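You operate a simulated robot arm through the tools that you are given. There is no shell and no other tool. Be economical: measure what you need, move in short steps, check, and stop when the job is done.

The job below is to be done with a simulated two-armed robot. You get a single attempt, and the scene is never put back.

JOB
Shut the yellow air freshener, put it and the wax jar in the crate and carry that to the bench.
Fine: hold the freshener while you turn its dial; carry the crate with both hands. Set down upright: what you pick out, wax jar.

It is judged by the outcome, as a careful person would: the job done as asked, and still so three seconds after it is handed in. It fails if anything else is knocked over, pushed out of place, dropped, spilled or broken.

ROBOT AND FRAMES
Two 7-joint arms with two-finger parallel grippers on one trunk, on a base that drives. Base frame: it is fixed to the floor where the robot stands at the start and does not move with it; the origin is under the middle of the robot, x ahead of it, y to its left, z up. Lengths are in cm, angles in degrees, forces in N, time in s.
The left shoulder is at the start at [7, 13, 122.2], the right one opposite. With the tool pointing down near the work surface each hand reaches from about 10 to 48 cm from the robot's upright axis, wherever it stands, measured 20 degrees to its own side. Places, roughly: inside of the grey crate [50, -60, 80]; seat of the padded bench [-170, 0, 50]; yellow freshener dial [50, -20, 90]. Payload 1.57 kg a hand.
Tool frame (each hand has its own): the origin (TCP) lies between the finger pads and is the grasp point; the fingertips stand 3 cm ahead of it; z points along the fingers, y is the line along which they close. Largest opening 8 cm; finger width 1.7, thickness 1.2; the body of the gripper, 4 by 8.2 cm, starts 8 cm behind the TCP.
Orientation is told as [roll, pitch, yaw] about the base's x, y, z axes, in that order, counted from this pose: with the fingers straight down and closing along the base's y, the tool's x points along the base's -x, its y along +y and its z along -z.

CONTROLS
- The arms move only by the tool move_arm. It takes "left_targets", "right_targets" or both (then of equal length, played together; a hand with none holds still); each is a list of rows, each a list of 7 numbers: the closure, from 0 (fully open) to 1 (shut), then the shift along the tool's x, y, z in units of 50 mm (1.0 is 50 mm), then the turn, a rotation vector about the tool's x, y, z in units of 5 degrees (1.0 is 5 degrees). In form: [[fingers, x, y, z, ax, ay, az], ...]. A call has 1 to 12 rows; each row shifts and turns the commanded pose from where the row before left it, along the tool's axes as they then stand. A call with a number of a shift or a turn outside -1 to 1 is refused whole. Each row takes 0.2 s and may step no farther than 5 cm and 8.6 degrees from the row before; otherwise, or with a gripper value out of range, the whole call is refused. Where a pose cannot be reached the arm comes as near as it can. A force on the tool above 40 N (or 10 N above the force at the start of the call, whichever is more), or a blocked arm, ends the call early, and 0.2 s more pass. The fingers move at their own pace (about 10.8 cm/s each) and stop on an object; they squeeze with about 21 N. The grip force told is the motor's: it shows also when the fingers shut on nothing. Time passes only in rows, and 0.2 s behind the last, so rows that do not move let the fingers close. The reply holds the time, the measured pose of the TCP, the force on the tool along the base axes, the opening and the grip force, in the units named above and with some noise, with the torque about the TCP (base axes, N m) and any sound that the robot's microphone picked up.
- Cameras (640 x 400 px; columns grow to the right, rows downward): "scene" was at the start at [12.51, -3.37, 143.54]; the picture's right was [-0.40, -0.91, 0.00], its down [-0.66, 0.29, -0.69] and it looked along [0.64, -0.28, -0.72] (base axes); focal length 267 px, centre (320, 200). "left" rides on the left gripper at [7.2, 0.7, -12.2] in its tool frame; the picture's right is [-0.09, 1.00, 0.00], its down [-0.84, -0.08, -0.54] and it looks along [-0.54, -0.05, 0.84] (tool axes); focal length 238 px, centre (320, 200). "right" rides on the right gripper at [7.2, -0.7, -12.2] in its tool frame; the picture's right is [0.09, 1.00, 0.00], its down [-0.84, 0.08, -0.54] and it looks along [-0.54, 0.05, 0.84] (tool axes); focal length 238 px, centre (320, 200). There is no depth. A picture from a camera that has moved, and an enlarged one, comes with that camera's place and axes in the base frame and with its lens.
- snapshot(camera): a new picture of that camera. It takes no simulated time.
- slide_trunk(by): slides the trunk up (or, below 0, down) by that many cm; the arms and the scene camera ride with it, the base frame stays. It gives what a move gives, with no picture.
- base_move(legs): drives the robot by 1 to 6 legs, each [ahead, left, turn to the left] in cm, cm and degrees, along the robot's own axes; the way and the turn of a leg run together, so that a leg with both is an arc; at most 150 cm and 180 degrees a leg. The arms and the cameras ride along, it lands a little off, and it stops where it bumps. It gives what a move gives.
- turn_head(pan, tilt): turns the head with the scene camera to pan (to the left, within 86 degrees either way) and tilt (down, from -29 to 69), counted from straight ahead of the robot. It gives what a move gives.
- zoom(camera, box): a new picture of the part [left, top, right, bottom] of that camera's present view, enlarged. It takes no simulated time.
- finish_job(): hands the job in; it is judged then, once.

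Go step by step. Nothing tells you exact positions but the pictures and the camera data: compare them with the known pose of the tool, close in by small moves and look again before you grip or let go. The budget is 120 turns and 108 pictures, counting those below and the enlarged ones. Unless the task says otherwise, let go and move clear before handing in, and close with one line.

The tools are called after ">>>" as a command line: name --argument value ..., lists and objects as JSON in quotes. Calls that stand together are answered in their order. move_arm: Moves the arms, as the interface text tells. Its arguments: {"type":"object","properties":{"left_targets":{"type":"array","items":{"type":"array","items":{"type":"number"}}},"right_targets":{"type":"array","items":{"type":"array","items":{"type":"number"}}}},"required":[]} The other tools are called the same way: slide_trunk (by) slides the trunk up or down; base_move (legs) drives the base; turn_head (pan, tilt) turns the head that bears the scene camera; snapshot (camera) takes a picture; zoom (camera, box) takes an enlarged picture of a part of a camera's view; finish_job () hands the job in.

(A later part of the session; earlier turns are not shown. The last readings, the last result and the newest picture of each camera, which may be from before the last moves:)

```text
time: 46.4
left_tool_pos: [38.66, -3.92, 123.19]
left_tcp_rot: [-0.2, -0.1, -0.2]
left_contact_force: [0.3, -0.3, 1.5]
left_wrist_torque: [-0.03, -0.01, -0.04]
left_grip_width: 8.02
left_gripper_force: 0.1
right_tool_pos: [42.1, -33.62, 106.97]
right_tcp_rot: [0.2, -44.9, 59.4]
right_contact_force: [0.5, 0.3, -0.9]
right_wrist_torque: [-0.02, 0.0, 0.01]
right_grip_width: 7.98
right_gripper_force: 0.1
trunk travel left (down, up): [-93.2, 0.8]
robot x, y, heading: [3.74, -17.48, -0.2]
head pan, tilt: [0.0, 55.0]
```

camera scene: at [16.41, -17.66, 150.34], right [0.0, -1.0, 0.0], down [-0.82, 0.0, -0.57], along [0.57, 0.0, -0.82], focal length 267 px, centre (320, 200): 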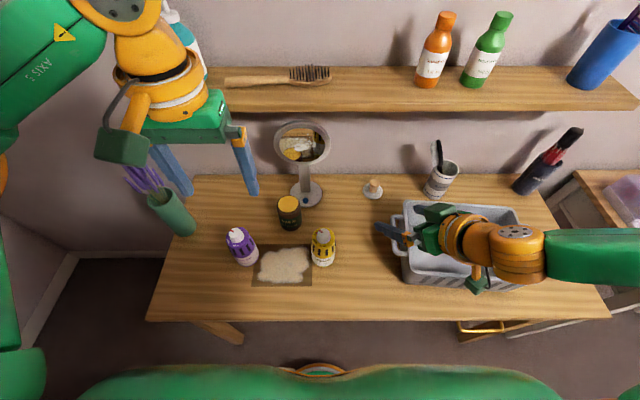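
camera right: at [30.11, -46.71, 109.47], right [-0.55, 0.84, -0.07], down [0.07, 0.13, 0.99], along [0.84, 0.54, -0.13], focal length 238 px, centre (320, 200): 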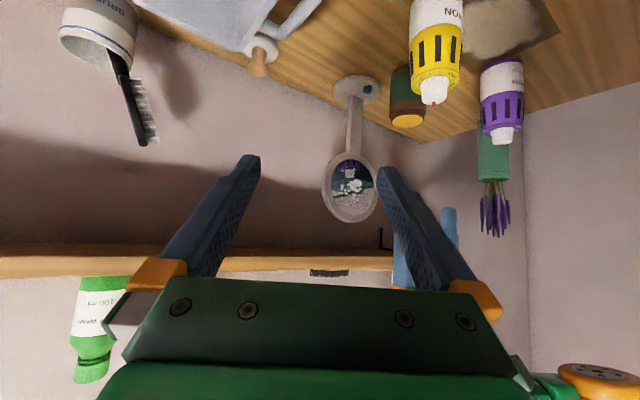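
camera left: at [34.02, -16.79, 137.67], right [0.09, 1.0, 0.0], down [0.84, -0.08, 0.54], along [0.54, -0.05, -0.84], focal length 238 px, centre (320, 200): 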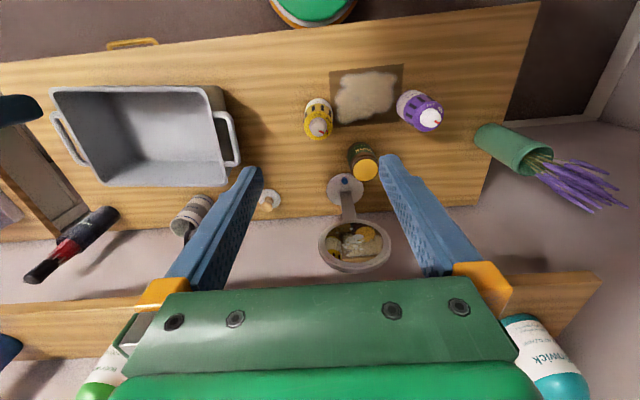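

>>> move_arm --right_targets '[[0, 0.217, 0.1, 0.627, 0, 0, 0], [0, 0.217, 0.1, 0.627, 0, 0, 0], [0, 0.217, 0.1, 0.627, 0, 0, 0], [0, 0.217, 0.1, 0.627, 0, 0, 0], [0, 0.217, 0.1, 0.627, 0, 0, 0], [0, 0.217, 0.1, 0.627, 0, 0, 0], [0, 0, 0, 0, 0, 0, 0]]'

>>> snapshot --camera "right"

>>> snapshot --camera "scene"

```text
time: 48.0
left_tool_pos: [38.63, -3.92, 123.19]
left_tcp_rot: [-0.1, 0.1, -0.1]
left_contact_force: [0.1, -0.3, -0.2]
left_wrist_torque: [-0.01, 0.02, 0.0]
left_grip_width: 8.01
left_gripper_force: 0.0
right_tool_pos: [42.44, -31.74, 102.93]
right_tcp_rot: [0.3, -44.9, 59.2]
right_contact_force: [-0.1, -0.3, 0.3]
right_wrist_torque: [-0.02, 0.01, -0.01]
right_grip_width: 8.01
right_gripper_force: 0.2
right hand out of reach, approached as far as the arm can: row 2, 3, 4, 5, 6
trunk travel left (down, up): [-93.2, 0.8]
robot x, y, heading: [3.83, -17.2, 0.1]
head pan, tilt: [0.0, 55.0]
```

```text
80 pictures are left
camera right: at [35.93, -43.74, 106.58], right [-0.89, 0.45, -0.06], down [0.04, 0.22, 0.97], along [0.45, 0.87, -0.21], focal length 238 px, centre (320, 200)
```

right: 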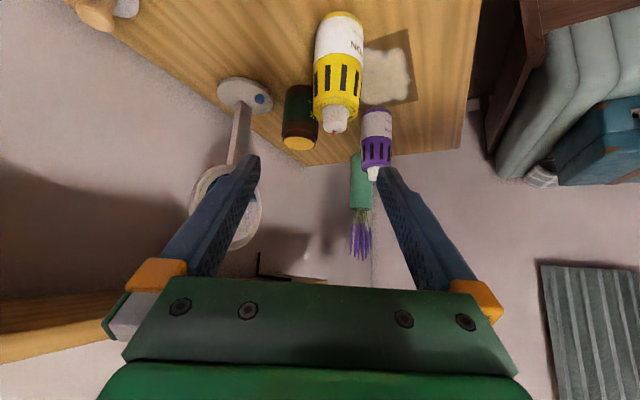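

```text
79 pictures are left
camera scene: at [16.41, -17.64, 150.34], right [0.0, -1.0, 0.0], down [-0.82, 0.0, -0.57], along [0.57, 0.0, -0.82], focal length 267 px, centre (320, 200)
```

scene: 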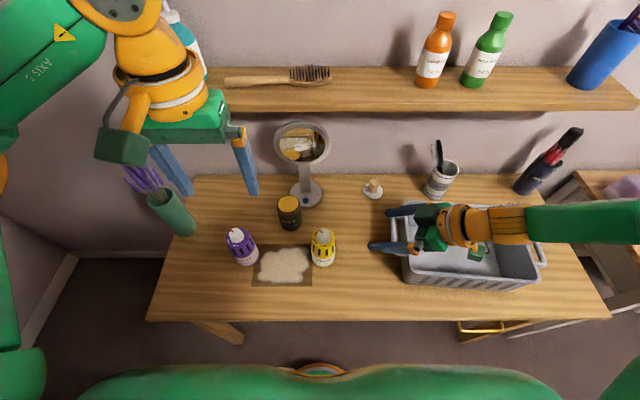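

The steep slant blocks the arm, so I'll try a gentler one of about 30°.

>>> move_arm --right_targets '[[0, 0, 0, 0, 0, 0.8, 0], [0, 0, 0, 0, 0, 0.8, 0], [0, 0, 0, 0, 0, 0.8, 0], [0, 0, 0, 0, 0, 0.8, 0], [0, 0, 0, 0.3, 0, 0, 0], [0, 0, 0, 0.3, 0, 0, 0], [0, 0, 0, 0.3, 0, 0, 0], [0, 0, 0, 0.3, 0, 0, 0]]'

>>> turn_head --pan -60 --tilt 40

>>> snapshot --camera "scene"

```text
time: 49.8
left_tool_pos: [38.53, -3.93, 123.09]
left_tcp_rot: [-0.1, 0.1, -0.2]
left_contact_force: [0.5, 0.1, 0.0]
left_wrist_torque: [-0.01, 0.02, 0.01]
left_grip_width: 8.0
left_gripper_force: 0.0
right_tool_pos: [43.07, -30.12, 100.43]
right_tcp_rot: [0.2, -32.9, 59.5]
right_contact_force: [0.5, 0.0, -0.4]
right_wrist_torque: [0.0, -0.01, 0.01]
right_grip_width: 8.0
right_gripper_force: 0.0
right hand out of reach, approached as far as the arm can: row 4, 7, 8
trunk travel left (down, up): [-93.2, 0.8]
robot x, y, heading: [3.84, -17.24, -0.0]
head pan, tilt: [0.0, 55.0]
```

```text
time: 51.1
left_tool_pos: [38.64, -3.94, 123.24]
left_tcp_rot: [-0.3, -0.1, -0.1]
left_contact_force: [0.4, -0.3, -0.8]
left_wrist_torque: [-0.02, 0.01, 0.0]
left_grip_width: 8.01
left_gripper_force: 0.0
right_tool_pos: [43.0, -30.15, 100.38]
right_tcp_rot: [0.3, -32.9, 59.5]
right_contact_force: [0.6, -0.1, 0.3]
right_wrist_torque: [0.0, 0.01, -0.03]
right_grip_width: 8.01
right_gripper_force: 0.0
trunk travel left (down, up): [-93.2, 0.8]
robot x, y, heading: [3.97, -17.28, -0.1]
head pan, tilt: [-60.0, 40.0]
```

```text
78 pictures are left
camera scene: at [13.44, -24.98, 152.41], right [-0.87, -0.5, 0.0], down [-0.32, 0.56, -0.77], along [0.38, -0.66, -0.64], focal length 267 px, centre (320, 200)
```

scene: 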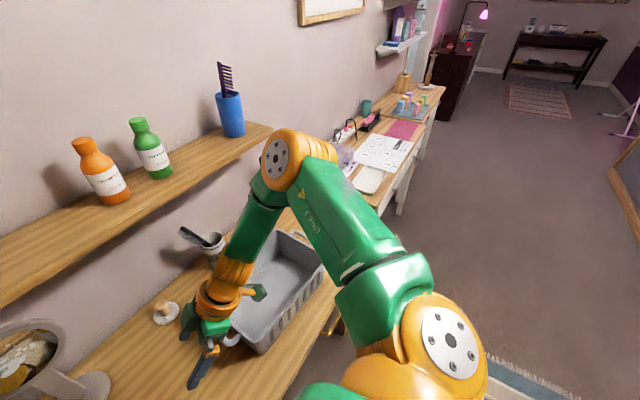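

The elbow sits too far forward. I'll go back to the starting posture (tool down, hand near the body) and tilt only once the hand is at the freshener.

>>> move_arm --right_targets '[[0, 0, 0, -0.3, 0, 1, 0], [0, 0, 0, -0.3, 0, 1, 0], [0, 0, 0, -0.3, 0, 1, 0], [0, 0, 0, -0.3, 0, 1, 0], [0, 0, 0, -0.3, 0, 1, 0], [0, 0, 0, -0.3, 0, 1, 0], [0, 0, 0, -0.2, 0, 0.6, 0]]'

>>> move_arm --right_targets '[[0, 0, 0, -0.1, 0, 0, 1], [0, 0, 0, -0.1, 0, 0, 1], [0, 0, 0, -0.1, 0, 0, 1], [0, 0, 0, -0.1, 0, 0, 1], [0, 0, 0, -0.1, 0, 0, 1], [0, 0, 0, -0.1, 0, 0, 1], [0, 0, 0, -0.1, 0, 0, 1], [0, 0, 0, -0.1, 0, 0, 1], [0, 0, 0, -0.1, 0, 0, 1], [0, 0, 0, -0.1, 0, 0, 1], [0, 0, 0, -0.1, 0, 0, 1], [0, 0, 0, -0.1, 0, 0, 1]]'

>>> snapshot --camera "scene"

```text
time: 52.7
left_tool_pos: [38.61, -3.96, 123.16]
left_tcp_rot: [-0.1, 0.0, -0.2]
left_contact_force: [-0.4, -1.2, -0.4]
left_wrist_torque: [0.01, -0.02, 0.0]
left_grip_width: 8.0
left_gripper_force: 0.2
right_tool_pos: [39.4, -33.76, 101.24]
right_tcp_rot: [0.4, -25.8, 59.4]
right_contact_force: [0.2, -0.6, 0.4]
right_wrist_torque: [-0.03, -0.01, 0.01]
right_grip_width: 7.99
right_gripper_force: 0.0
right hand out of reach, approached as far as the arm can: row 1, 2, 3, 4, 5, 6, 7
trunk travel left (down, up): [-93.2, 0.8]
robot x, y, heading: [3.85, -17.48, -0.2]
head pan, tilt: [-60.0, 40.0]
```

```text
time: 55.3
left_tool_pos: [38.54, -3.97, 123.06]
left_tcp_rot: [-0.1, 0.0, -0.1]
left_contact_force: [-0.1, 0.0, 0.3]
left_wrist_torque: [-0.02, -0.02, 0.04]
left_grip_width: 8.01
left_gripper_force: 0.0
right_tool_pos: [37.69, -36.34, 106.42]
right_tcp_rot: [23.3, -12.5, -3.2]
right_contact_force: [0.2, 0.5, -0.1]
right_wrist_torque: [0.01, 0.0, 0.01]
right_grip_width: 8.01
right_gripper_force: 0.0
right hand out of reach, approached as far as the arm can: row 12
trunk travel left (down, up): [-93.2, 0.8]
robot x, y, heading: [4.03, -17.3, -0.1]
head pan, tilt: [-60.0, 40.0]
```

```text
77 pictures are left
camera scene: at [13.41, -24.99, 152.41], right [-0.87, -0.5, 0.0], down [-0.32, 0.56, -0.77], along [0.38, -0.66, -0.64], focal length 267 px, centre (320, 200)
```

scene: 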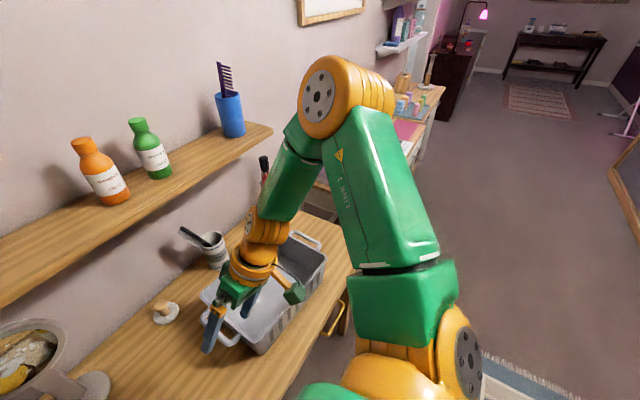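

>>> move_arm --right_targets '[[0, 0, 0, -0.4, 0, 0, 0], [0, 0, 0, -0.4, 0, 0, 0], [0, 0, 0, -0.4, 0, 0, 0], [0, 0, 0, -0.4, 0, 0, 0], [0, 0, 0, -0.4, 0, 0, 0], [0, 0, 0, -0.4, 0, 0, 0], [0, 0, 0, 0, 1, 0.5, 0], [0, 0, 0, 0, 1, 0.5, 0], [0, 0, 0, 0, 1, 0.5, 0], [0, 0, 0, 0, 1, 0.5, 0], [0, 0, 0, 0, 0.6, 0.5, 0]]'

>>> snapshot --camera "scene"

```text
time: 57.7
left_tool_pos: [38.49, -3.91, 123.21]
left_tcp_rot: [-0.1, -0.1, -0.2]
left_contact_force: [-0.1, 0.6, -0.1]
left_wrist_torque: [0.0, -0.01, 0.02]
left_grip_width: 8.01
left_gripper_force: 0.0
right_tool_pos: [33.83, -39.81, 102.54]
right_tcp_rot: [16.3, -7.8, -1.8]
right_contact_force: [0.1, -0.4, -0.3]
right_wrist_torque: [0.02, -0.01, -0.01]
right_grip_width: 8.03
right_gripper_force: 0.0
right hand out of reach, approached as far as the arm can: row 1, 2, 3, 4, 5, 6, 7, 8, 9, 10, 11
trunk travel left (down, up): [-93.2, 0.8]
robot x, y, heading: [3.96, -17.26, -0.7]
head pan, tilt: [-60.0, 40.0]
```

```text
76 pictures are left
camera scene: at [13.45, -25.02, 152.41], right [-0.87, -0.5, 0.0], down [-0.32, 0.56, -0.77], along [0.38, -0.66, -0.64], focal length 267 px, centre (320, 200)
```

scene: 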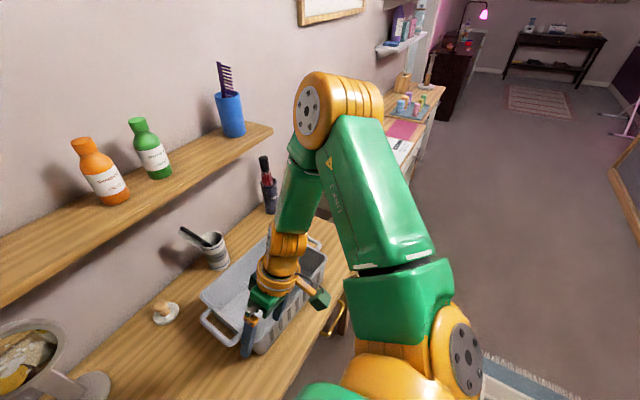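

>>> move_arm --right_targets '[[0, 0, -0.6, 0, 0.6, -1, 0], [0, 0, -0.6, 0, 0.6, -1, 0], [0, 0, -0.6, 0, 0.6, -1, 0], [0, 0, -0.6, 0, 0.6, -1, 0], [0, 0, -0.6, 0, 0.6, -1, 0], [0, -0.2, -0.6, -0.2, 0, -1, 0], [0, -0.2, -0.6, -0.2, 0, -1, 0], [0, -0.3, -0.5, -0.3, 0, 0, 0], [0, -0.3, -0.5, -0.3, 0, 0, 0], [0, -0.3, -0.5, -0.3, 0, 0, 0], [0, -0.3, 0, -0.3, 0, 0, 0], [0, -0.3, 0, -0.3, 0, 0, 0]]'

>>> snapshot --camera "scene"

```text
time: 60.3
left_tool_pos: [38.54, -3.82, 123.2]
left_tcp_rot: [-0.2, 0.0, -0.1]
left_contact_force: [-0.1, 0.3, -0.3]
left_wrist_torque: [-0.05, 0.0, 0.0]
left_grip_width: 7.99
left_gripper_force: 0.0
right_tool_pos: [33.54, -67.94, 113.58]
right_tcp_rot: [0.7, -42.1, -4.9]
right_contact_force: [0.2, 0.3, 0.3]
right_wrist_torque: [0.01, 0.02, -0.02]
right_grip_width: 7.98
right_gripper_force: 0.1
trunk travel left (down, up): [-93.2, 0.8]
robot x, y, heading: [4.16, -17.24, -0.2]
head pan, tilt: [-60.0, 40.0]
```

```text
75 pictures are left
camera scene: at [13.43, -24.87, 152.41], right [-0.87, -0.5, 0.0], down [-0.32, 0.56, -0.77], along [0.38, -0.67, -0.64], focal length 267 px, centre (320, 200)
```

scene: 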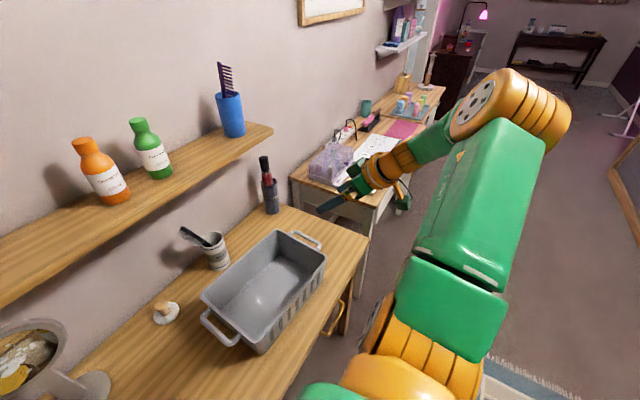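

>>> move_arm --right_targets '[[0, -0.1, 0, -0.3, 0, 1, 0], [0, -0.1, 0, -0.3, 0, 1, 0], [0, -0.1, 0, -0.3, 0, 1, 0], [0, -0.1, 0, -0.3, 0, 1, 0], [0, 0, 0.1, -0.3, 0, 1, 0], [0, 0, 0.1, -0.3, 0, 1, 0], [0, 0, 0.1, -0.3, 0, 1, 0], [0, 0, 0.1, -0.3, 0, 1, 0], [0, 0, 0, 0, 0, 0.4, -1]]'

>>> snapshot --camera "scene"

```text
time: 62.3
left_tool_pos: [38.67, -3.89, 123.17]
left_tcp_rot: [-0.2, 0.0, -0.1]
left_contact_force: [0.0, 0.5, -0.1]
left_wrist_torque: [0.02, 0.0, -0.03]
left_grip_width: 7.98
left_gripper_force: 0.1
right_tool_pos: [30.85, -67.26, 125.69]
right_tcp_rot: [0.4, 0.0, 0.4]
right_contact_force: [-0.4, 0.8, 0.0]
right_wrist_torque: [0.01, -0.02, 0.01]
right_grip_width: 8.04
right_gripper_force: 0.0
right hand out of reach, approached as far as the arm can: row 6, 7
trunk travel left (down, up): [-93.2, 0.8]
robot x, y, heading: [3.96, -16.99, -0.6]
head pan, tilt: [-60.0, 40.0]
```

```text
74 pictures are left
camera scene: at [13.5, -24.99, 152.4], right [-0.87, -0.5, 0.0], down [-0.32, 0.56, -0.77], along [0.38, -0.66, -0.64], focal length 267 px, centre (320, 200)
```

scene: 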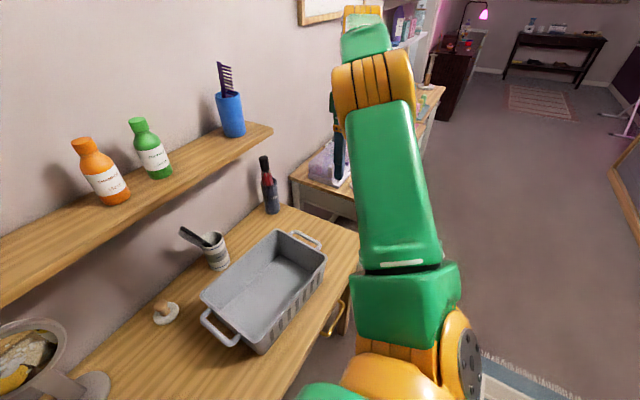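

>>> move_arm --right_targets '[[0, 0, -0.1, 0.2, 0, -1, 0], [0, 0, -0.1, 0.2, 0, -1, 0], [0, 0, 0, 0.2, 0, -1, 0], [0, 0, 0, 0.2, 0, -1, 0], [0, 0.1, 0, 0.2, 0, -1, 0], [0, 0.1, 0, 0.2, 0, -1, 0], [0, 0.1, 0, 0.2, 0, -1, 0], [0, 0.1, 0, 0.2, 0, -1, 0], [0, 0, 0, 0.2, 0, -1, 0]]'

>>> move_arm --right_targets '[[0, 0, 0.5, 0, 0, 0, 0], [0, 0, 0.5, 0, 0, 0, 0], [0, 0, 0.5, 0, 0, 0, 0], [0, 0, 0.5, 0, 0, 0, 0], [0, 0, 0.5, 0, 0, 0, 0], [0, 0, 0.5, 0, 0, 0, 0], [0, 0, 0.5, 0, 0, 0, 0], [0, 0, 0.5, 0, 0, 0, 0], [0, 0, 0.5, 0, 0, 0, 0]]'

>>> snapshot --camera "scene"

```text
time: 64.3
left_tool_pos: [38.56, -3.95, 123.18]
left_tcp_rot: [-0.1, -0.1, -0.1]
left_contact_force: [-0.8, -0.3, -0.2]
left_wrist_torque: [-0.02, 0.04, -0.01]
left_grip_width: 8.0
left_gripper_force: 0.1
right_tool_pos: [32.01, -68.4, 116.51]
right_tcp_rot: [0.6, -45.2, -0.1]
right_contact_force: [0.8, 0.1, -1.3]
right_wrist_torque: [0.03, 0.03, 0.0]
right_grip_width: 7.97
right_gripper_force: 0.1
trunk travel left (down, up): [-93.2, 0.8]
robot x, y, heading: [4.0, -17.61, -0.3]
head pan, tilt: [-60.0, 40.0]
```

```text
time: 66.3
left_tool_pos: [38.65, -3.98, 123.15]
left_tcp_rot: [-0.3, 0.0, 0.0]
left_contact_force: [0.3, 0.2, -0.3]
left_wrist_torque: [-0.02, -0.01, 0.0]
left_grip_width: 8.01
left_gripper_force: 0.1
right_tool_pos: [34.73, -50.29, 116.95]
right_tcp_rot: [0.7, -45.0, 0.1]
right_contact_force: [0.7, -0.8, 0.1]
right_wrist_torque: [-0.01, -0.02, 0.01]
right_grip_width: 7.98
right_gripper_force: 0.0
right hand out of reach, approached as far as the arm can: row 6, 7, 8, 9
trunk travel left (down, up): [-93.2, 0.8]
robot x, y, heading: [4.41, -17.71, -0.3]
head pan, tilt: [-60.0, 40.0]
```

```text
73 pictures are left
camera scene: at [13.49, -24.99, 152.4], right [-0.87, -0.5, 0.0], down [-0.32, 0.56, -0.77], along [0.38, -0.67, -0.64], focal length 267 px, centre (320, 200)
```

scene: 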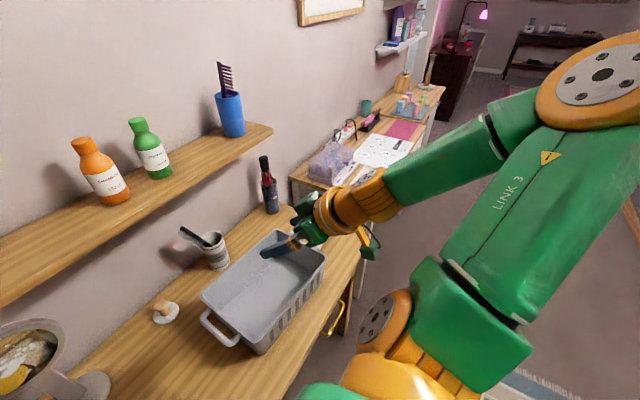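

>>> move_arm --right_targets '[[0, -0.2, 0, -0.2, 0, 1, 0], [0, -0.2, 0, -0.2, 0, 1, 0], [0, -0.2, 0.1, -0.2, 0, 1, 0], [0, -0.2, 0.1, -0.3, 0, 1, 0], [0, -0.2, 0.2, -0.3, 0, 1, 0], [0, -0.1, 0.2, -0.3, 0, 1, 0], [0, 0, 0.2, -0.2, 0, 1, 0], [0, 0, 0.2, 0, 0, 1, 0], [0, 0, 0, 0, 0, 1, 0]]'

>>> snapshot --camera "scene"

```text
time: 68.3
left_tool_pos: [38.67, -3.82, 123.06]
left_tcp_rot: [-0.1, 0.0, -0.1]
left_contact_force: [-0.9, 0.0, -0.4]
left_wrist_torque: [0.01, -0.01, 0.0]
left_grip_width: 8.01
left_gripper_force: 0.0
right_tool_pos: [34.53, -47.37, 124.66]
right_tcp_rot: [-3.2, -9.8, -3.0]
right_contact_force: [0.5, -0.3, 0.6]
right_wrist_torque: [-0.02, 0.03, 0.01]
right_grip_width: 8.01
right_gripper_force: 0.0
right hand out of reach, approached as far as the arm can: row 1, 2, 3
trunk travel left (down, up): [-93.2, 0.8]
robot x, y, heading: [3.92, -17.65, 0.0]
head pan, tilt: [-60.0, 40.0]
```

```text
72 pictures are left
camera scene: at [13.56, -25.01, 152.4], right [-0.87, -0.5, 0.0], down [-0.32, 0.56, -0.77], along [0.38, -0.66, -0.64], focal length 267 px, centre (320, 200)
```

scene: 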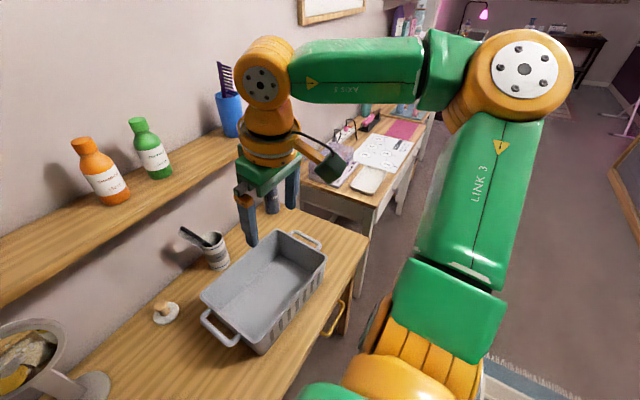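

The starting posture is recovered. I'll level the tool and come down toward the freshener with the tool vertical.

>>> move_arm --right_targets '[[0, 0, 0, 0, -0.32, 0.98, -0.3], [0, 0, 0, 0, -0.32, 0.98, -0.3], [0, -0.18, 0.5, 0.4, 0, 0, 0], [0, -0.18, 0.5, 0.4, 0, 0, 0], [0, -0.18, 0.5, 0.4, 0, 0, 0], [0, -0.18, 0.5, 0.4, 0, 0, 0], [0, -0.18, 0.5, 0.4, 0, 0, 0], [0, -0.18, 0.5, 0.4, 0, 0, 0]]'

>>> move_arm --right_targets '[[0, 0, 0, 0.3, 0, -0.6, -0.8], [0, 0, 0, 0.3, 0, -0.6, -0.8], [0, 0, 0, 0.3, 0, -0.6, -0.8], [0, 0, 0, 0.3, 0, -0.6, -0.8], [0, 0, 0, 0.3, 0, -0.6, -0.8], [0, 0, 0, 0, 0, -0.6, -0.8], [0, 0, 0, 0, 0, -0.6, -0.8]]'

>>> snapshot --camera "scene"

```text
time: 70.1
left_tool_pos: [38.71, -3.8, 123.09]
left_tcp_rot: [-0.2, 0.1, -0.1]
left_contact_force: [-0.1, 0.4, -0.7]
left_wrist_torque: [0.01, 0.04, -0.02]
left_grip_width: 8.01
left_gripper_force: 0.1
right_tool_pos: [40.07, -32.47, 112.31]
right_tcp_rot: [-0.3, 0.0, -0.5]
right_contact_force: [-0.3, 0.0, -0.1]
right_wrist_torque: [0.0, -0.03, -0.04]
right_grip_width: 8.01
right_gripper_force: 0.1
trunk travel left (down, up): [-93.2, 0.8]
robot x, y, heading: [4.11, -17.68, -0.2]
head pan, tilt: [-60.0, 40.0]
```

```text
time: 71.7
left_tool_pos: [38.63, -3.95, 123.11]
left_tcp_rot: [-0.1, 0.0, -0.1]
left_contact_force: [0.4, 0.6, 0.0]
left_wrist_torque: [0.03, 0.0, 0.03]
left_grip_width: 8.02
left_gripper_force: 0.0
right_tool_pos: [40.72, -32.5, 105.17]
right_tcp_rot: [-5.6, -20.0, 29.0]
right_contact_force: [0.6, -0.4, -0.1]
right_wrist_torque: [-0.02, 0.0, 0.0]
right_grip_width: 8.02
right_gripper_force: 0.1
trunk travel left (down, up): [-93.2, 0.8]
robot x, y, heading: [4.13, -17.55, -0.4]
head pan, tilt: [-60.0, 40.0]
```

```text
71 pictures are left
camera scene: at [13.37, -25.01, 152.41], right [-0.87, -0.5, 0.0], down [-0.32, 0.56, -0.77], along [0.38, -0.66, -0.64], focal length 267 px, centre (320, 200)
```

scene: 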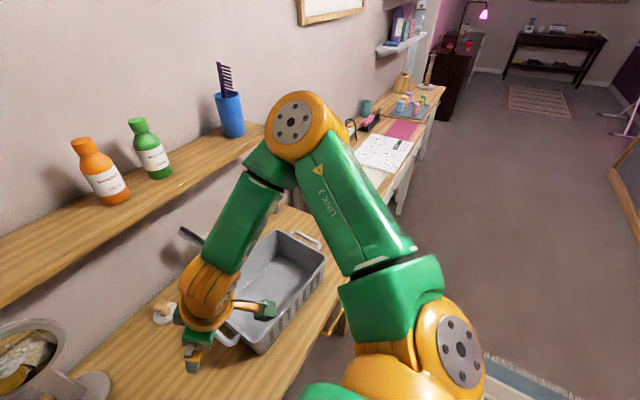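

>>> move_arm --right_targets '[[0, 0, 0, 0, -0.28, -0.5, 0], [0, 0, 0, 0, -0.28, -0.5, 0], [0, 0, 0, 0, -0.28, -0.5, 0], [0, 0, 0, 0, -0.28, -0.5, 0], [0, 0, 0, 0, -0.52, 0, -0.9], [0, 0, 0, 0, -0.52, 0, -0.9], [0, 0, 0, 0, -0.52, 0, -0.9], [0, 0, 0, 0, -0.52, 0, -0.9], [0, 0, 0, 0, -0.52, 0, -0.9]]'

```text
time: 73.7
left_tool_pos: [38.49, -3.8, 123.1]
left_tcp_rot: [-0.2, 0.1, 0.0]
left_contact_force: [0.7, -1.0, 0.4]
left_wrist_torque: [0.01, 0.0, 0.01]
left_grip_width: 8.01
left_gripper_force: 0.1
right_tool_pos: [40.56, -32.29, 105.37]
right_tcp_rot: [-0.3, -29.8, 55.6]
right_contact_force: [0.2, -0.1, -0.1]
right_wrist_torque: [0.02, -0.01, 0.02]
right_grip_width: 7.99
right_gripper_force: 0.1
trunk travel left (down, up): [-93.2, 0.8]
robot x, y, heading: [4.28, -17.37, -0.4]
head pan, tilt: [-60.0, 40.0]
```

>>> move_arm --right_targets '[[0, -0.058, 0.095, 0.648, 0, 0, 0], [0, -0.058, 0.095, 0.648, 0, 0, 0], [0, -0.058, 0.095, 0.648, 0, 0, 0], [0, -0.058, 0.095, 0.648, 0, 0, 0], [0, -0.058, 0.095, 0.648, 0, 0, 0], [0, 0, 0, 0, 0, 0, 0]]'

>>> turn_head --pan -5 --tilt 55

>>> snapshot --camera "scene"

>>> snapshot --camera "right"

```text
time: 75.1
left_tool_pos: [38.58, -3.93, 123.08]
left_tcp_rot: [-0.1, 0.0, -0.1]
left_contact_force: [0.5, 0.6, -0.1]
left_wrist_torque: [0.04, -0.02, -0.01]
left_grip_width: 7.99
left_gripper_force: 0.1
right_tool_pos: [41.2, -28.54, 100.49]
right_tcp_rot: [-0.3, -29.9, 55.3]
right_contact_force: [-0.1, 0.3, 0.9]
right_wrist_torque: [-0.01, -0.02, 0.01]
right_grip_width: 8.02
right_gripper_force: 0.1
right hand out of reach, approached as far as the arm can: row 1, 2, 3, 4, 5
trunk travel left (down, up): [-93.2, 0.8]
robot x, y, heading: [4.05, -17.83, -0.2]
head pan, tilt: [-60.0, 40.0]
```

```text
time: 76.3
left_tool_pos: [38.57, -3.93, 123.08]
left_tcp_rot: [-0.1, 0.0, -0.1]
left_contact_force: [-0.2, 0.1, 0.2]
left_wrist_torque: [0.01, -0.05, -0.02]
left_grip_width: 8.02
left_gripper_force: 0.0
right_tool_pos: [41.05, -28.46, 100.41]
right_tcp_rot: [-0.2, -29.9, 55.4]
right_contact_force: [0.5, -0.6, 0.3]
right_wrist_torque: [0.01, 0.02, -0.05]
right_grip_width: 8.0
right_gripper_force: 0.1
trunk travel left (down, up): [-93.2, 0.8]
robot x, y, heading: [3.74, -17.61, -0.2]
head pan, tilt: [-5.0, 55.0]
```

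```text
70 pictures are left
camera scene: at [16.39, -18.27, 150.34], right [-0.09, -1.0, 0.0], down [-0.82, 0.08, -0.57], along [0.57, -0.05, -0.82], focal length 267 px, centre (320, 200)
```

scene: 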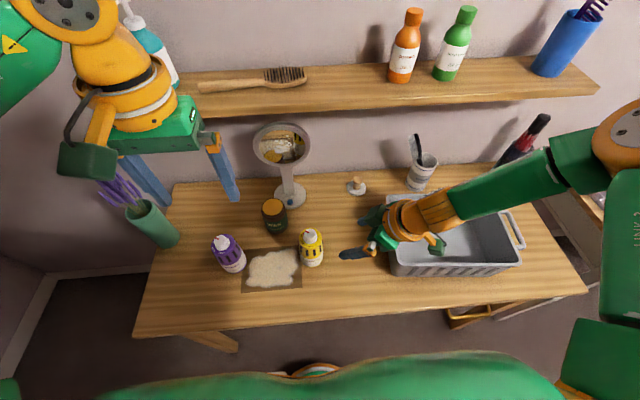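

```text
69 pictures are left
camera right: at [34.54, -38.92, 107.57], right [-0.86, 0.5, -0.05], down [0.19, 0.42, 0.89], along [0.46, 0.76, -0.46], focal length 238 px, centre (320, 200)
```

right: 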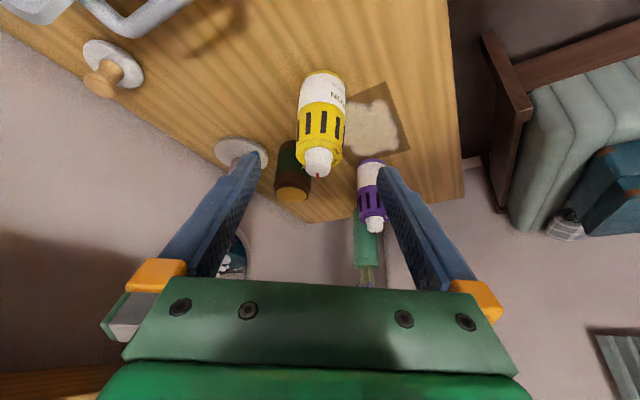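

The wrist seems to have straightened against its limit, so a lower trunk should free it. I'll lower it 10 cm.

>>> slide_trunk --by -10

>>> move_arm --right_targets '[[0, 0, 0, -0.3, 0, 0, 0], [0, 0, 0, -0.3, 0, 0, 0], [0, 0, 0, -0.3, 0, 0, 0]]'

```text
time: 77.6
left_tool_pos: [38.59, -3.93, 113.1]
left_tcp_rot: [-0.2, 0.0, 0.0]
left_contact_force: [0.2, -0.2, -0.6]
left_wrist_torque: [0.01, -0.04, 0.03]
left_grip_width: 8.0
left_gripper_force: 0.1
right_tool_pos: [41.05, -28.6, 90.46]
right_tcp_rot: [-0.2, -29.8, 55.4]
right_contact_force: [-0.8, -0.6, -0.1]
right_wrist_torque: [-0.02, -0.02, 0.01]
right_grip_width: 8.01
right_gripper_force: 0.1
trunk travel left (down, up): [-83.2, 10.8]
robot x, y, heading: [4.07, -17.01, -0.1]
head pan, tilt: [-5.0, 55.0]
```

```text
time: 78.4
left_tool_pos: [38.47, -3.92, 113.25]
left_tcp_rot: [-0.1, 0.0, -0.1]
left_contact_force: [-0.7, -0.5, 0.5]
left_wrist_torque: [-0.01, 0.0, -0.01]
left_grip_width: 7.99
left_gripper_force: 0.1
right_tool_pos: [39.84, -30.32, 94.4]
right_tcp_rot: [-0.3, -29.7, 55.4]
right_contact_force: [-0.8, 0.0, 0.1]
right_wrist_torque: [0.01, -0.02, 0.01]
right_grip_width: 7.98
right_gripper_force: 0.1
trunk travel left (down, up): [-83.2, 10.8]
robot x, y, heading: [3.99, -17.41, -0.2]
head pan, tilt: [-5.0, 55.0]
```

>>> move_arm --right_targets '[[0, -0.29, 0.02, 0.31, 0, 0, 0], [0, -0.29, 0.02, 0.31, 0, 0, 0], [0, -0.29, 0.02, 0.31, 0, 0, 0], [0, -0.29, 0.02, 0.31, 0, 0, 0], [0, 0, 0, 0, 0, 0, 0]]'

>>> snapshot --camera "scene"

>>> snapshot --camera "right"

```text
time: 79.6
left_tool_pos: [38.68, -3.98, 113.13]
left_tcp_rot: [-0.1, -0.1, -0.1]
left_contact_force: [0.1, -0.3, 0.3]
left_wrist_torque: [0.02, -0.02, -0.02]
left_grip_width: 8.0
left_gripper_force: 0.0
right_tool_pos: [42.94, -25.02, 94.0]
right_tcp_rot: [-0.2, -30.0, 55.5]
right_contact_force: [-0.3, -0.5, 0.2]
right_wrist_torque: [-0.01, 0.0, 0.0]
right_grip_width: 8.01
right_gripper_force: 0.1
right hand out of reach, approached as far as the arm can: row 3, 4
trunk travel left (down, up): [-83.2, 10.8]
robot x, y, heading: [4.09, -17.65, -0.2]
head pan, tilt: [-5.0, 55.0]
```

```text
68 pictures are left
camera scene: at [16.4, -18.26, 140.34], right [-0.09, -1.0, 0.0], down [-0.82, 0.07, -0.57], along [0.57, -0.05, -0.82], focal length 267 px, centre (320, 200)
```

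scene: 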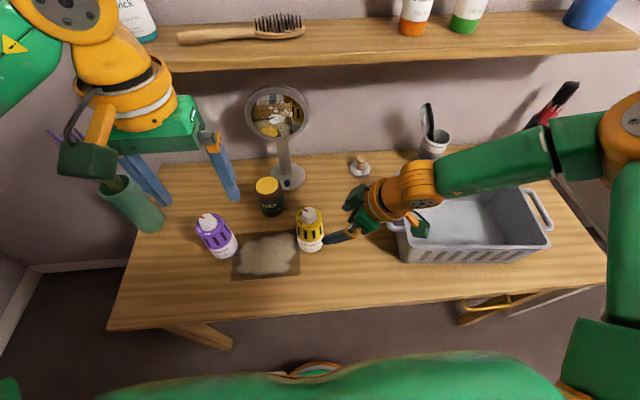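

```text
67 pictures are left
camera right: at [36.48, -35.45, 101.13], right [-0.86, 0.5, -0.05], down [0.19, 0.42, 0.89], along [0.46, 0.76, -0.46], focal length 238 px, centre (320, 200)
```

right: 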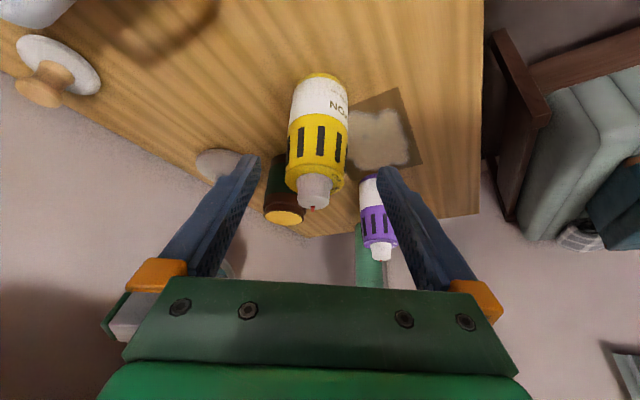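

The freshener is centred between the open fingers. I'll lower the trunk some more and slide in.

>>> slide_trunk --by -6

>>> move_arm --right_targets '[[0, -0.2, 0, 0.11, 0, 0, 0], [0, -0.2, 0, 0.11, 0, 0, 0], [0, -0.2, 0, 0.11, 0, 0, 0], [0, -0.2, 0, 0.11, 0, 0, 0], [0, 0, 0, 0, 0, 0, 0]]'

>>> snapshot --camera "right"

```text
time: 80.6
left_tool_pos: [38.59, -3.85, 107.11]
left_tcp_rot: [-0.2, -0.1, -0.2]
left_contact_force: [0.1, -0.7, -0.6]
left_wrist_torque: [-0.02, -0.01, 0.0]
left_grip_width: 7.99
left_gripper_force: 0.1
right_tool_pos: [42.93, -25.05, 87.93]
right_tcp_rot: [-0.2, -29.9, 55.5]
right_contact_force: [-0.5, 0.5, -0.2]
right_wrist_torque: [0.02, -0.04, -0.01]
right_grip_width: 7.99
right_gripper_force: 0.1
trunk travel left (down, up): [-77.2, 16.8]
robot x, y, heading: [4.26, -17.39, 0.1]
head pan, tilt: [-5.0, 55.0]
```

```text
time: 81.8
left_tool_pos: [38.53, -4.04, 107.06]
left_tcp_rot: [-0.2, 0.0, -0.1]
left_contact_force: [0.2, 0.7, -0.2]
left_wrist_torque: [-0.01, -0.01, -0.03]
left_grip_width: 8.03
left_gripper_force: 0.0
right_tool_pos: [44.14, -23.66, 90.34]
right_tcp_rot: [-0.1, -29.9, 55.5]
right_contact_force: [0.0, 0.4, 1.3]
right_wrist_torque: [0.03, 0.0, -0.03]
right_grip_width: 8.0
right_gripper_force: 0.0
right hand out of reach, approached as far as the arm can: row 1, 2, 3, 4
trunk travel left (down, up): [-77.2, 16.8]
robot x, y, heading: [4.22, -17.17, 0.0]
head pan, tilt: [-5.0, 55.0]
```

```text
66 pictures are left
camera right: at [37.59, -34.09, 97.39], right [-0.86, 0.5, -0.05], down [0.19, 0.42, 0.89], along [0.46, 0.76, -0.46], focal length 238 px, centre (320, 200)
```

right: 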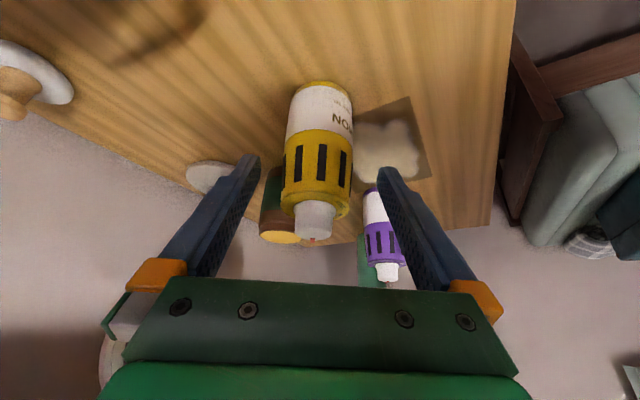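

The arm's relative posture is good, so I'll use the base and trunk for the last few centimetres.

>>> base_move --legs '[[2.8, 4.2, 0]]'

>>> snapshot --camera "right"

>>> zoom --camera "scene" --box '[240, 160, 480, 310]'

```text
time: 82.8
left_tool_pos: [41.05, -0.17, 107.33]
left_tcp_rot: [0.1, -0.2, -0.2]
left_contact_force: [-1.1, 0.2, 0.7]
left_wrist_torque: [0.06, -0.01, 0.02]
left_grip_width: 8.0
left_gripper_force: 0.1
right_tool_pos: [46.67, -19.93, 90.47]
right_tcp_rot: [-0.2, -30.2, 55.4]
right_contact_force: [-0.6, -0.5, 0.9]
right_wrist_torque: [0.06, 0.0, -0.01]
right_grip_width: 7.99
right_gripper_force: 0.0
trunk travel left (down, up): [-77.2, 16.8]
robot x, y, heading: [6.84, -13.42, -0.3]
head pan, tilt: [-5.0, 55.0]
```

```text
65 pictures are left
camera right: at [40.08, -30.45, 97.41], right [-0.86, 0.5, -0.05], down [0.19, 0.42, 0.89], along [0.47, 0.76, -0.45], focal length 238 px, centre (320, 200)
```

right: 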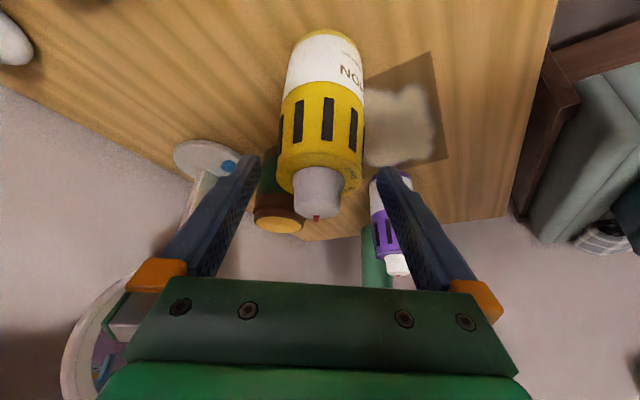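

```text
2.67 times, centred on (360, 235) of scene
camera zoom: at [18.77, -14.77, 134.38], right [-0.09, -1.0, 0.0], down [-0.81, 0.08, -0.58], along [0.57, -0.05, -0.82], focal length 711 px, centre (213, 107)
```

zoom: 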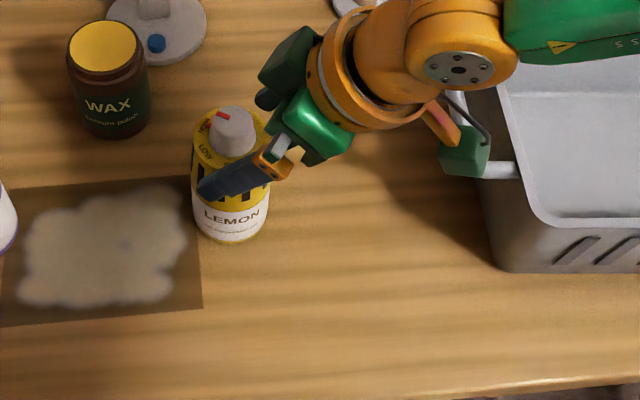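

Alignment is good (TCP about 1 cm short of the axis, centred). I'll lower straight down by 8 cm.

>>> slide_trunk --by -8

>>> snapshot --camera "right"

>>> zoom --camera "scene" --box '[240, 130, 480, 280]'

```text
time: 83.9
left_tool_pos: [41.33, 0.1, 98.41]
left_tcp_rot: [-0.1, 0.0, -0.1]
left_contact_force: [-0.7, -0.4, 0.0]
left_wrist_torque: [0.01, -0.02, -0.02]
left_grip_width: 7.97
left_gripper_force: 0.0
right_tool_pos: [46.84, -19.69, 81.7]
right_tcp_rot: [-0.1, -29.9, 55.5]
right_contact_force: [0.7, -0.2, -0.6]
right_wrist_torque: [0.02, 0.01, -0.02]
right_grip_width: 8.01
right_gripper_force: 0.1
trunk travel left (down, up): [-69.2, 24.8]
robot x, y, heading: [6.59, -13.82, -0.5]
head pan, tilt: [-5.0, 55.0]
```

```text
63 pictures are left
camera right: at [40.37, -30.13, 88.75], right [-0.86, 0.5, -0.05], down [0.19, 0.42, 0.89], along [0.46, 0.76, -0.46], focal length 238 px, centre (320, 200)
```

right: 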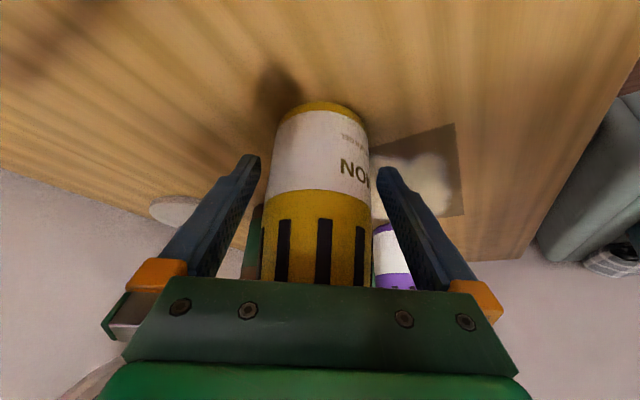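

```text
2.67 times, centred on (360, 205) of scene
camera zoom: at [19.12, -14.25, 126.34], right [-0.09, -1.0, 0.0], down [-0.82, 0.07, -0.57], along [0.57, -0.05, -0.82], focal length 711 px, centre (213, 187)
```

zoom: 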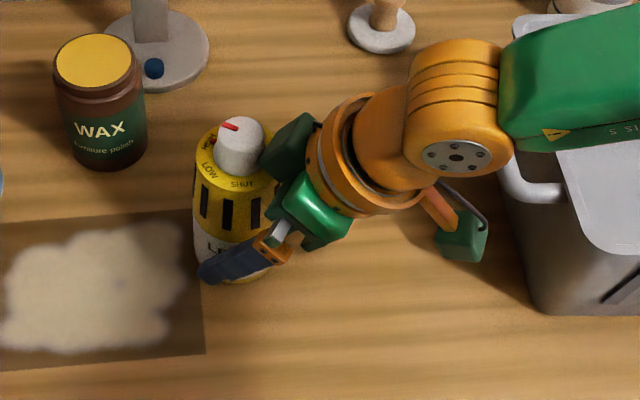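

The bottle sits centred between the fingers. I'll close the right hand.

>>> move_arm --right_targets '[[0.5, 0, 0, 0, 0, 0, 0], [1, 0, 0, 0, 0, 0, 0], [1, 0, 0, 0, 0, 0, 0], [1, 0, 0, 0, 0, 0, 0]]'

>>> snapshot --camera "scene"

```text
time: 84.9
left_tool_pos: [41.31, 0.08, 98.51]
left_tcp_rot: [-0.3, 0.0, -0.3]
left_contact_force: [0.1, 0.1, -1.2]
left_wrist_torque: [0.04, -0.03, 0.03]
left_grip_width: 8.01
left_gripper_force: 0.0
right_tool_pos: [46.93, -19.72, 81.54]
right_tcp_rot: [-0.2, -29.9, 55.5]
right_contact_force: [-1.3, -0.5, 1.0]
right_wrist_torque: [0.0, 0.08, 0.04]
right_grip_width: 6.51
right_gripper_force: 21.3
trunk travel left (down, up): [-69.2, 24.8]
robot x, y, heading: [7.02, -13.42, -0.2]
head pan, tilt: [-5.0, 55.0]
```

```text
61 pictures are left
camera scene: at [19.13, -14.23, 126.34], right [-0.09, -1.0, 0.0], down [-0.82, 0.07, -0.57], along [0.57, -0.05, -0.82], focal length 267 px, centre (320, 200)
```

scene: 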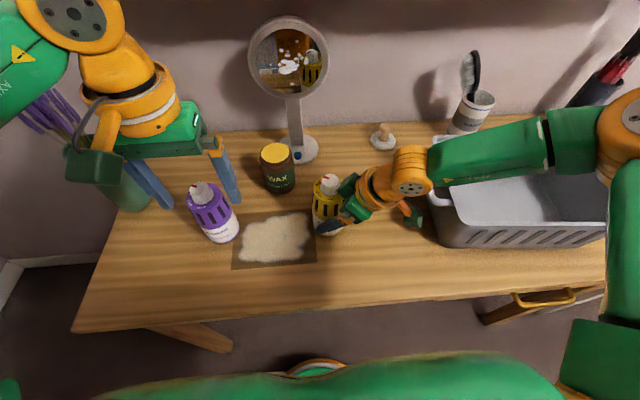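

The freshener is firmly held (6.5 cm). The left camera would sweep into the right wrist at normal yaw, so I'll try turning the left hand well clockwise (about -125°) so its camera faces away.

>>> move_arm --left_targets '[[0, 0, 0, -0.5, 0, 0, 1], [0, 0, 0, -0.5, 0, 0, 1], [0, 0, 0, -0.5, 0, 0, 1], [0, 0, 0, 0, 0, 0, 1], [0, 0, 0, 0, 0, 0, 1], [0, 0, 0, 0, 0, 0, 1], [0, 0, 0, 0, 0, 0, 1], [0, 0, 0, 0, 0, 0, 1], [0, 0, 0, 0, 0, 0, 1], [0, 0, 0, 0, 0, 0, 1], [0, 0, 0, 0, 0, 0, 1], [0, 0, 0, 0, 0, 0, 1]]'

>>> move_arm --left_targets '[[0, 0, 0, 0, 0, 0, 1], [0, 0, 0, 0, 0, 0, 1], [0, 0, 0, 0, 0, 0, 1], [0, 0, 0, 0, 0, 0, 1], [0, 0, 0, 0, 0, 0, 1], [0, 0, 0, 0, 0, 0, 1], [0, 0, 0, 0, 0, 0, 1], [0, 0, 0, 0, 0, 0, 1], [0, 0, 0, 0, 0, 0, 1], [0, 0, 0, 0, 0, 0, 1], [0, 0, 0, 0, 0, 0, 1], [0, 0, 0, 0, 0, 0, 1]]'

>>> snapshot --camera "scene"

```text
time: 87.5
left_tool_pos: [39.17, -1.31, 104.55]
left_tcp_rot: [-0.1, -0.3, -60.1]
left_contact_force: [0.1, 0.4, 0.2]
left_wrist_torque: [-0.05, -0.06, 0.01]
left_grip_width: 8.0
left_gripper_force: 0.1
left hand out of reach, approached as far as the arm can: row 11, 12
right_tool_pos: [46.92, -19.79, 81.59]
right_tcp_rot: [0.0, -29.9, 55.4]
right_contact_force: [-0.4, -1.3, 0.9]
right_wrist_torque: [0.02, 0.07, 0.03]
right_grip_width: 6.47
right_gripper_force: 21.5
trunk travel left (down, up): [-69.2, 24.8]
robot x, y, heading: [6.92, -13.6, -0.1]
head pan, tilt: [-5.0, 55.0]
```

```text
time: 90.1
left_tool_pos: [25.45, -6.83, 99.43]
left_tcp_rot: [0.1, -0.2, -120.2]
left_contact_force: [-0.6, 0.5, -0.4]
left_wrist_torque: [-0.03, 0.01, 0.0]
left_grip_width: 7.99
left_gripper_force: 0.0
left hand out of reach, approached as far as the arm can: row 1, 2, 3, 4, 5, 6, 7, 8, 9, 10, 11, 12
right_tool_pos: [46.94, -19.58, 81.72]
right_tcp_rot: [-0.1, -29.9, 55.5]
right_contact_force: [0.4, -0.6, 0.6]
right_wrist_torque: [0.05, 0.07, 0.01]
right_grip_width: 6.51
right_gripper_force: 20.5
trunk travel left (down, up): [-69.2, 24.8]
robot x, y, heading: [7.04, -12.98, -0.4]
head pan, tilt: [-5.0, 55.0]
```

```text
60 pictures are left
camera scene: at [19.12, -14.25, 126.34], right [-0.09, -1.0, 0.0], down [-0.82, 0.07, -0.57], along [0.57, -0.05, -0.82], focal length 267 px, centre (320, 200)
```

scene: 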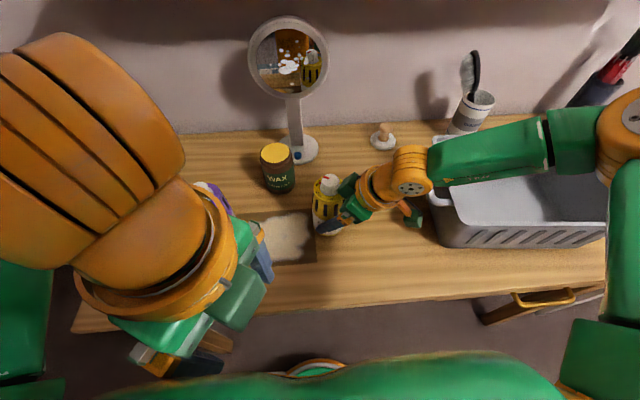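

Left yaw is limited to about -55°. I'll turn it back, and regrip the freshener a little lower and further back with the right hand, so the left fingers clear the right gripper in a -50° to +10° stroke.

>>> move_arm --left_targets '[[0, 0, 0, 0, 0, 0, -1], [0, 0, 0, 0, 0, 0, -1], [0, 0, 0, 0, 0, 0, -1], [0, 0, 0, 0, 0, 0, -1], [0, 0, 0, 0, 0, 0, -1], [0, 0, 0, 0, 0, 0, -1], [0, 0, 0, 0, 0, 0, -1], [0, 0, 0, 0, 0, 0, -1], [0, 0, 0, 0, 0, 0, -1], [0, 0, 0, 0, 0, 0, -1], [0, 0, 0, 0, 0, 0, -1], [0, 0, 0, 0, 0, 0, -1]]'

>>> move_arm --left_targets '[[0, -0.1, 0, -0.4, 0, 0, -1], [0, -0.1, 0, -0.4, 0, 0, -1], [0, -0.2, 0, -0.4, 0, 0, -1], [0, -0.3, 0, -0.3, 0, 0, -1], [0, -0.4, 0, 0, 0, 0, 0], [0, -0.4, 0, 0, 0, 0, 0], [0, -0.4, 0, 0, 0, 0, 0], [0, -0.4, 0, 0, 0, 0, 0]]'

>>> snapshot --camera "scene"

```text
time: 92.7
left_tool_pos: [25.7, -6.9, 99.47]
left_tcp_rot: [-0.1, -0.2, -60.1]
left_contact_force: [0.2, 0.1, 0.4]
left_wrist_torque: [-0.03, 0.01, 0.0]
left_grip_width: 7.97
left_gripper_force: 0.0
right_tool_pos: [46.9, -19.58, 81.62]
right_tcp_rot: [-0.2, -30.0, 55.6]
right_contact_force: [-1.6, -0.3, 0.4]
right_wrist_torque: [0.04, 0.06, 0.04]
right_grip_width: 6.52
right_gripper_force: 21.4
trunk travel left (down, up): [-69.2, 24.8]
robot x, y, heading: [7.13, -13.32, -0.1]
head pan, tilt: [-5.0, 55.0]
```

```text
time: 94.5
left_tool_pos: [34.11, -14.59, 106.94]
left_tcp_rot: [-0.1, -0.2, -40.2]
left_contact_force: [0.3, -0.9, -0.3]
left_wrist_torque: [-0.03, -0.01, 0.02]
left_grip_width: 7.97
left_gripper_force: 0.1
right_tool_pos: [46.94, -19.72, 81.59]
right_tcp_rot: [-0.2, -30.0, 55.4]
right_contact_force: [0.3, -0.5, 1.5]
right_wrist_torque: [0.03, 0.09, -0.01]
right_grip_width: 6.51
right_gripper_force: 21.3
trunk travel left (down, up): [-69.2, 24.8]
robot x, y, heading: [6.69, -13.29, -0.1]
head pan, tilt: [-5.0, 55.0]
```

```text
59 pictures are left
camera scene: at [19.14, -14.28, 126.34], right [-0.09, -1.0, 0.0], down [-0.82, 0.08, -0.57], along [0.57, -0.05, -0.82], focal length 267 px, centre (320, 200)
```

scene: 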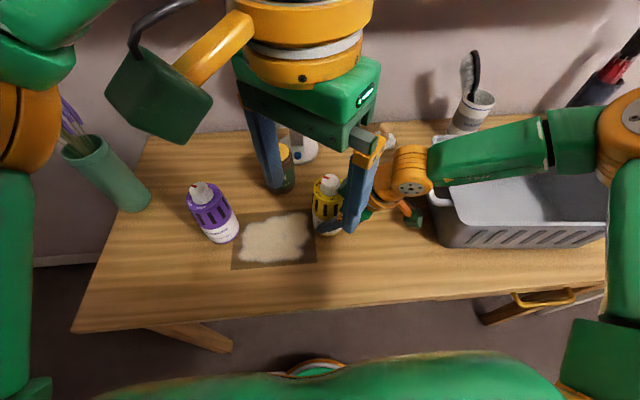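

>>> move_arm --right_targets '[[0.3, 0, 0, 0, 0, 0, 0], [0, 0, 0, 0, 0, 0, 0], [0, 0, 0, -0.16, 0, 0, 0], [0, 0, 0, 0, 0, 0, 0]]'

>>> slide_trunk --by -1.8

>>> snapshot --camera "right"

```text
time: 95.5
left_tool_pos: [34.16, -14.61, 106.83]
left_tcp_rot: [-0.2, 0.0, -40.2]
left_contact_force: [0.7, 0.0, -0.5]
left_wrist_torque: [-0.04, -0.01, 0.01]
left_grip_width: 8.03
left_gripper_force: 0.1
right_tool_pos: [46.7, -19.99, 82.42]
right_tcp_rot: [-0.1, -29.9, 55.4]
right_contact_force: [-0.2, 0.9, 0.0]
right_wrist_torque: [0.02, 0.02, 0.02]
right_grip_width: 7.99
right_gripper_force: 0.0
trunk travel left (down, up): [-69.2, 24.8]
robot x, y, heading: [6.99, -13.71, -0.3]
head pan, tilt: [-5.0, 55.0]
```

```text
time: 96.2
left_tool_pos: [34.04, -14.67, 105.04]
left_tcp_rot: [-0.2, -0.1, -40.2]
left_contact_force: [0.1, 0.2, -0.6]
left_wrist_torque: [-0.04, 0.03, 0.0]
left_grip_width: 7.99
left_gripper_force: 0.0
right_tool_pos: [46.81, -19.9, 80.44]
right_tcp_rot: [-0.1, -30.0, 55.4]
right_contact_force: [-0.9, 0.5, -0.1]
right_wrist_torque: [0.01, 0.0, 0.02]
right_grip_width: 8.0
right_gripper_force: 0.1
trunk travel left (down, up): [-67.4, 26.6]
robot x, y, heading: [6.65, -13.33, -0.4]
head pan, tilt: [-5.0, 55.0]
```

```text
58 pictures are left
camera right: at [40.15, -30.42, 87.62], right [-0.86, 0.5, -0.05], down [0.19, 0.42, 0.89], along [0.46, 0.76, -0.46], focal length 238 px, centre (320, 200)
```

right: 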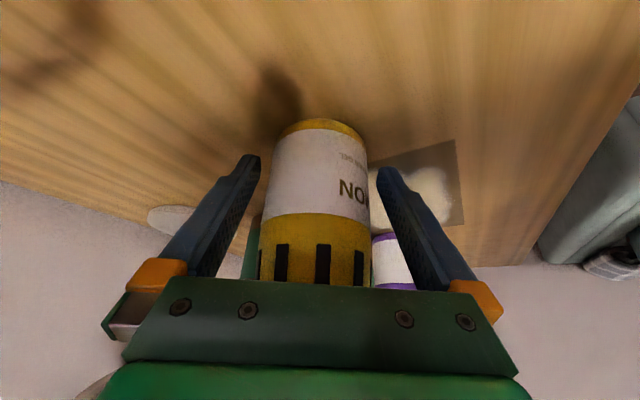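

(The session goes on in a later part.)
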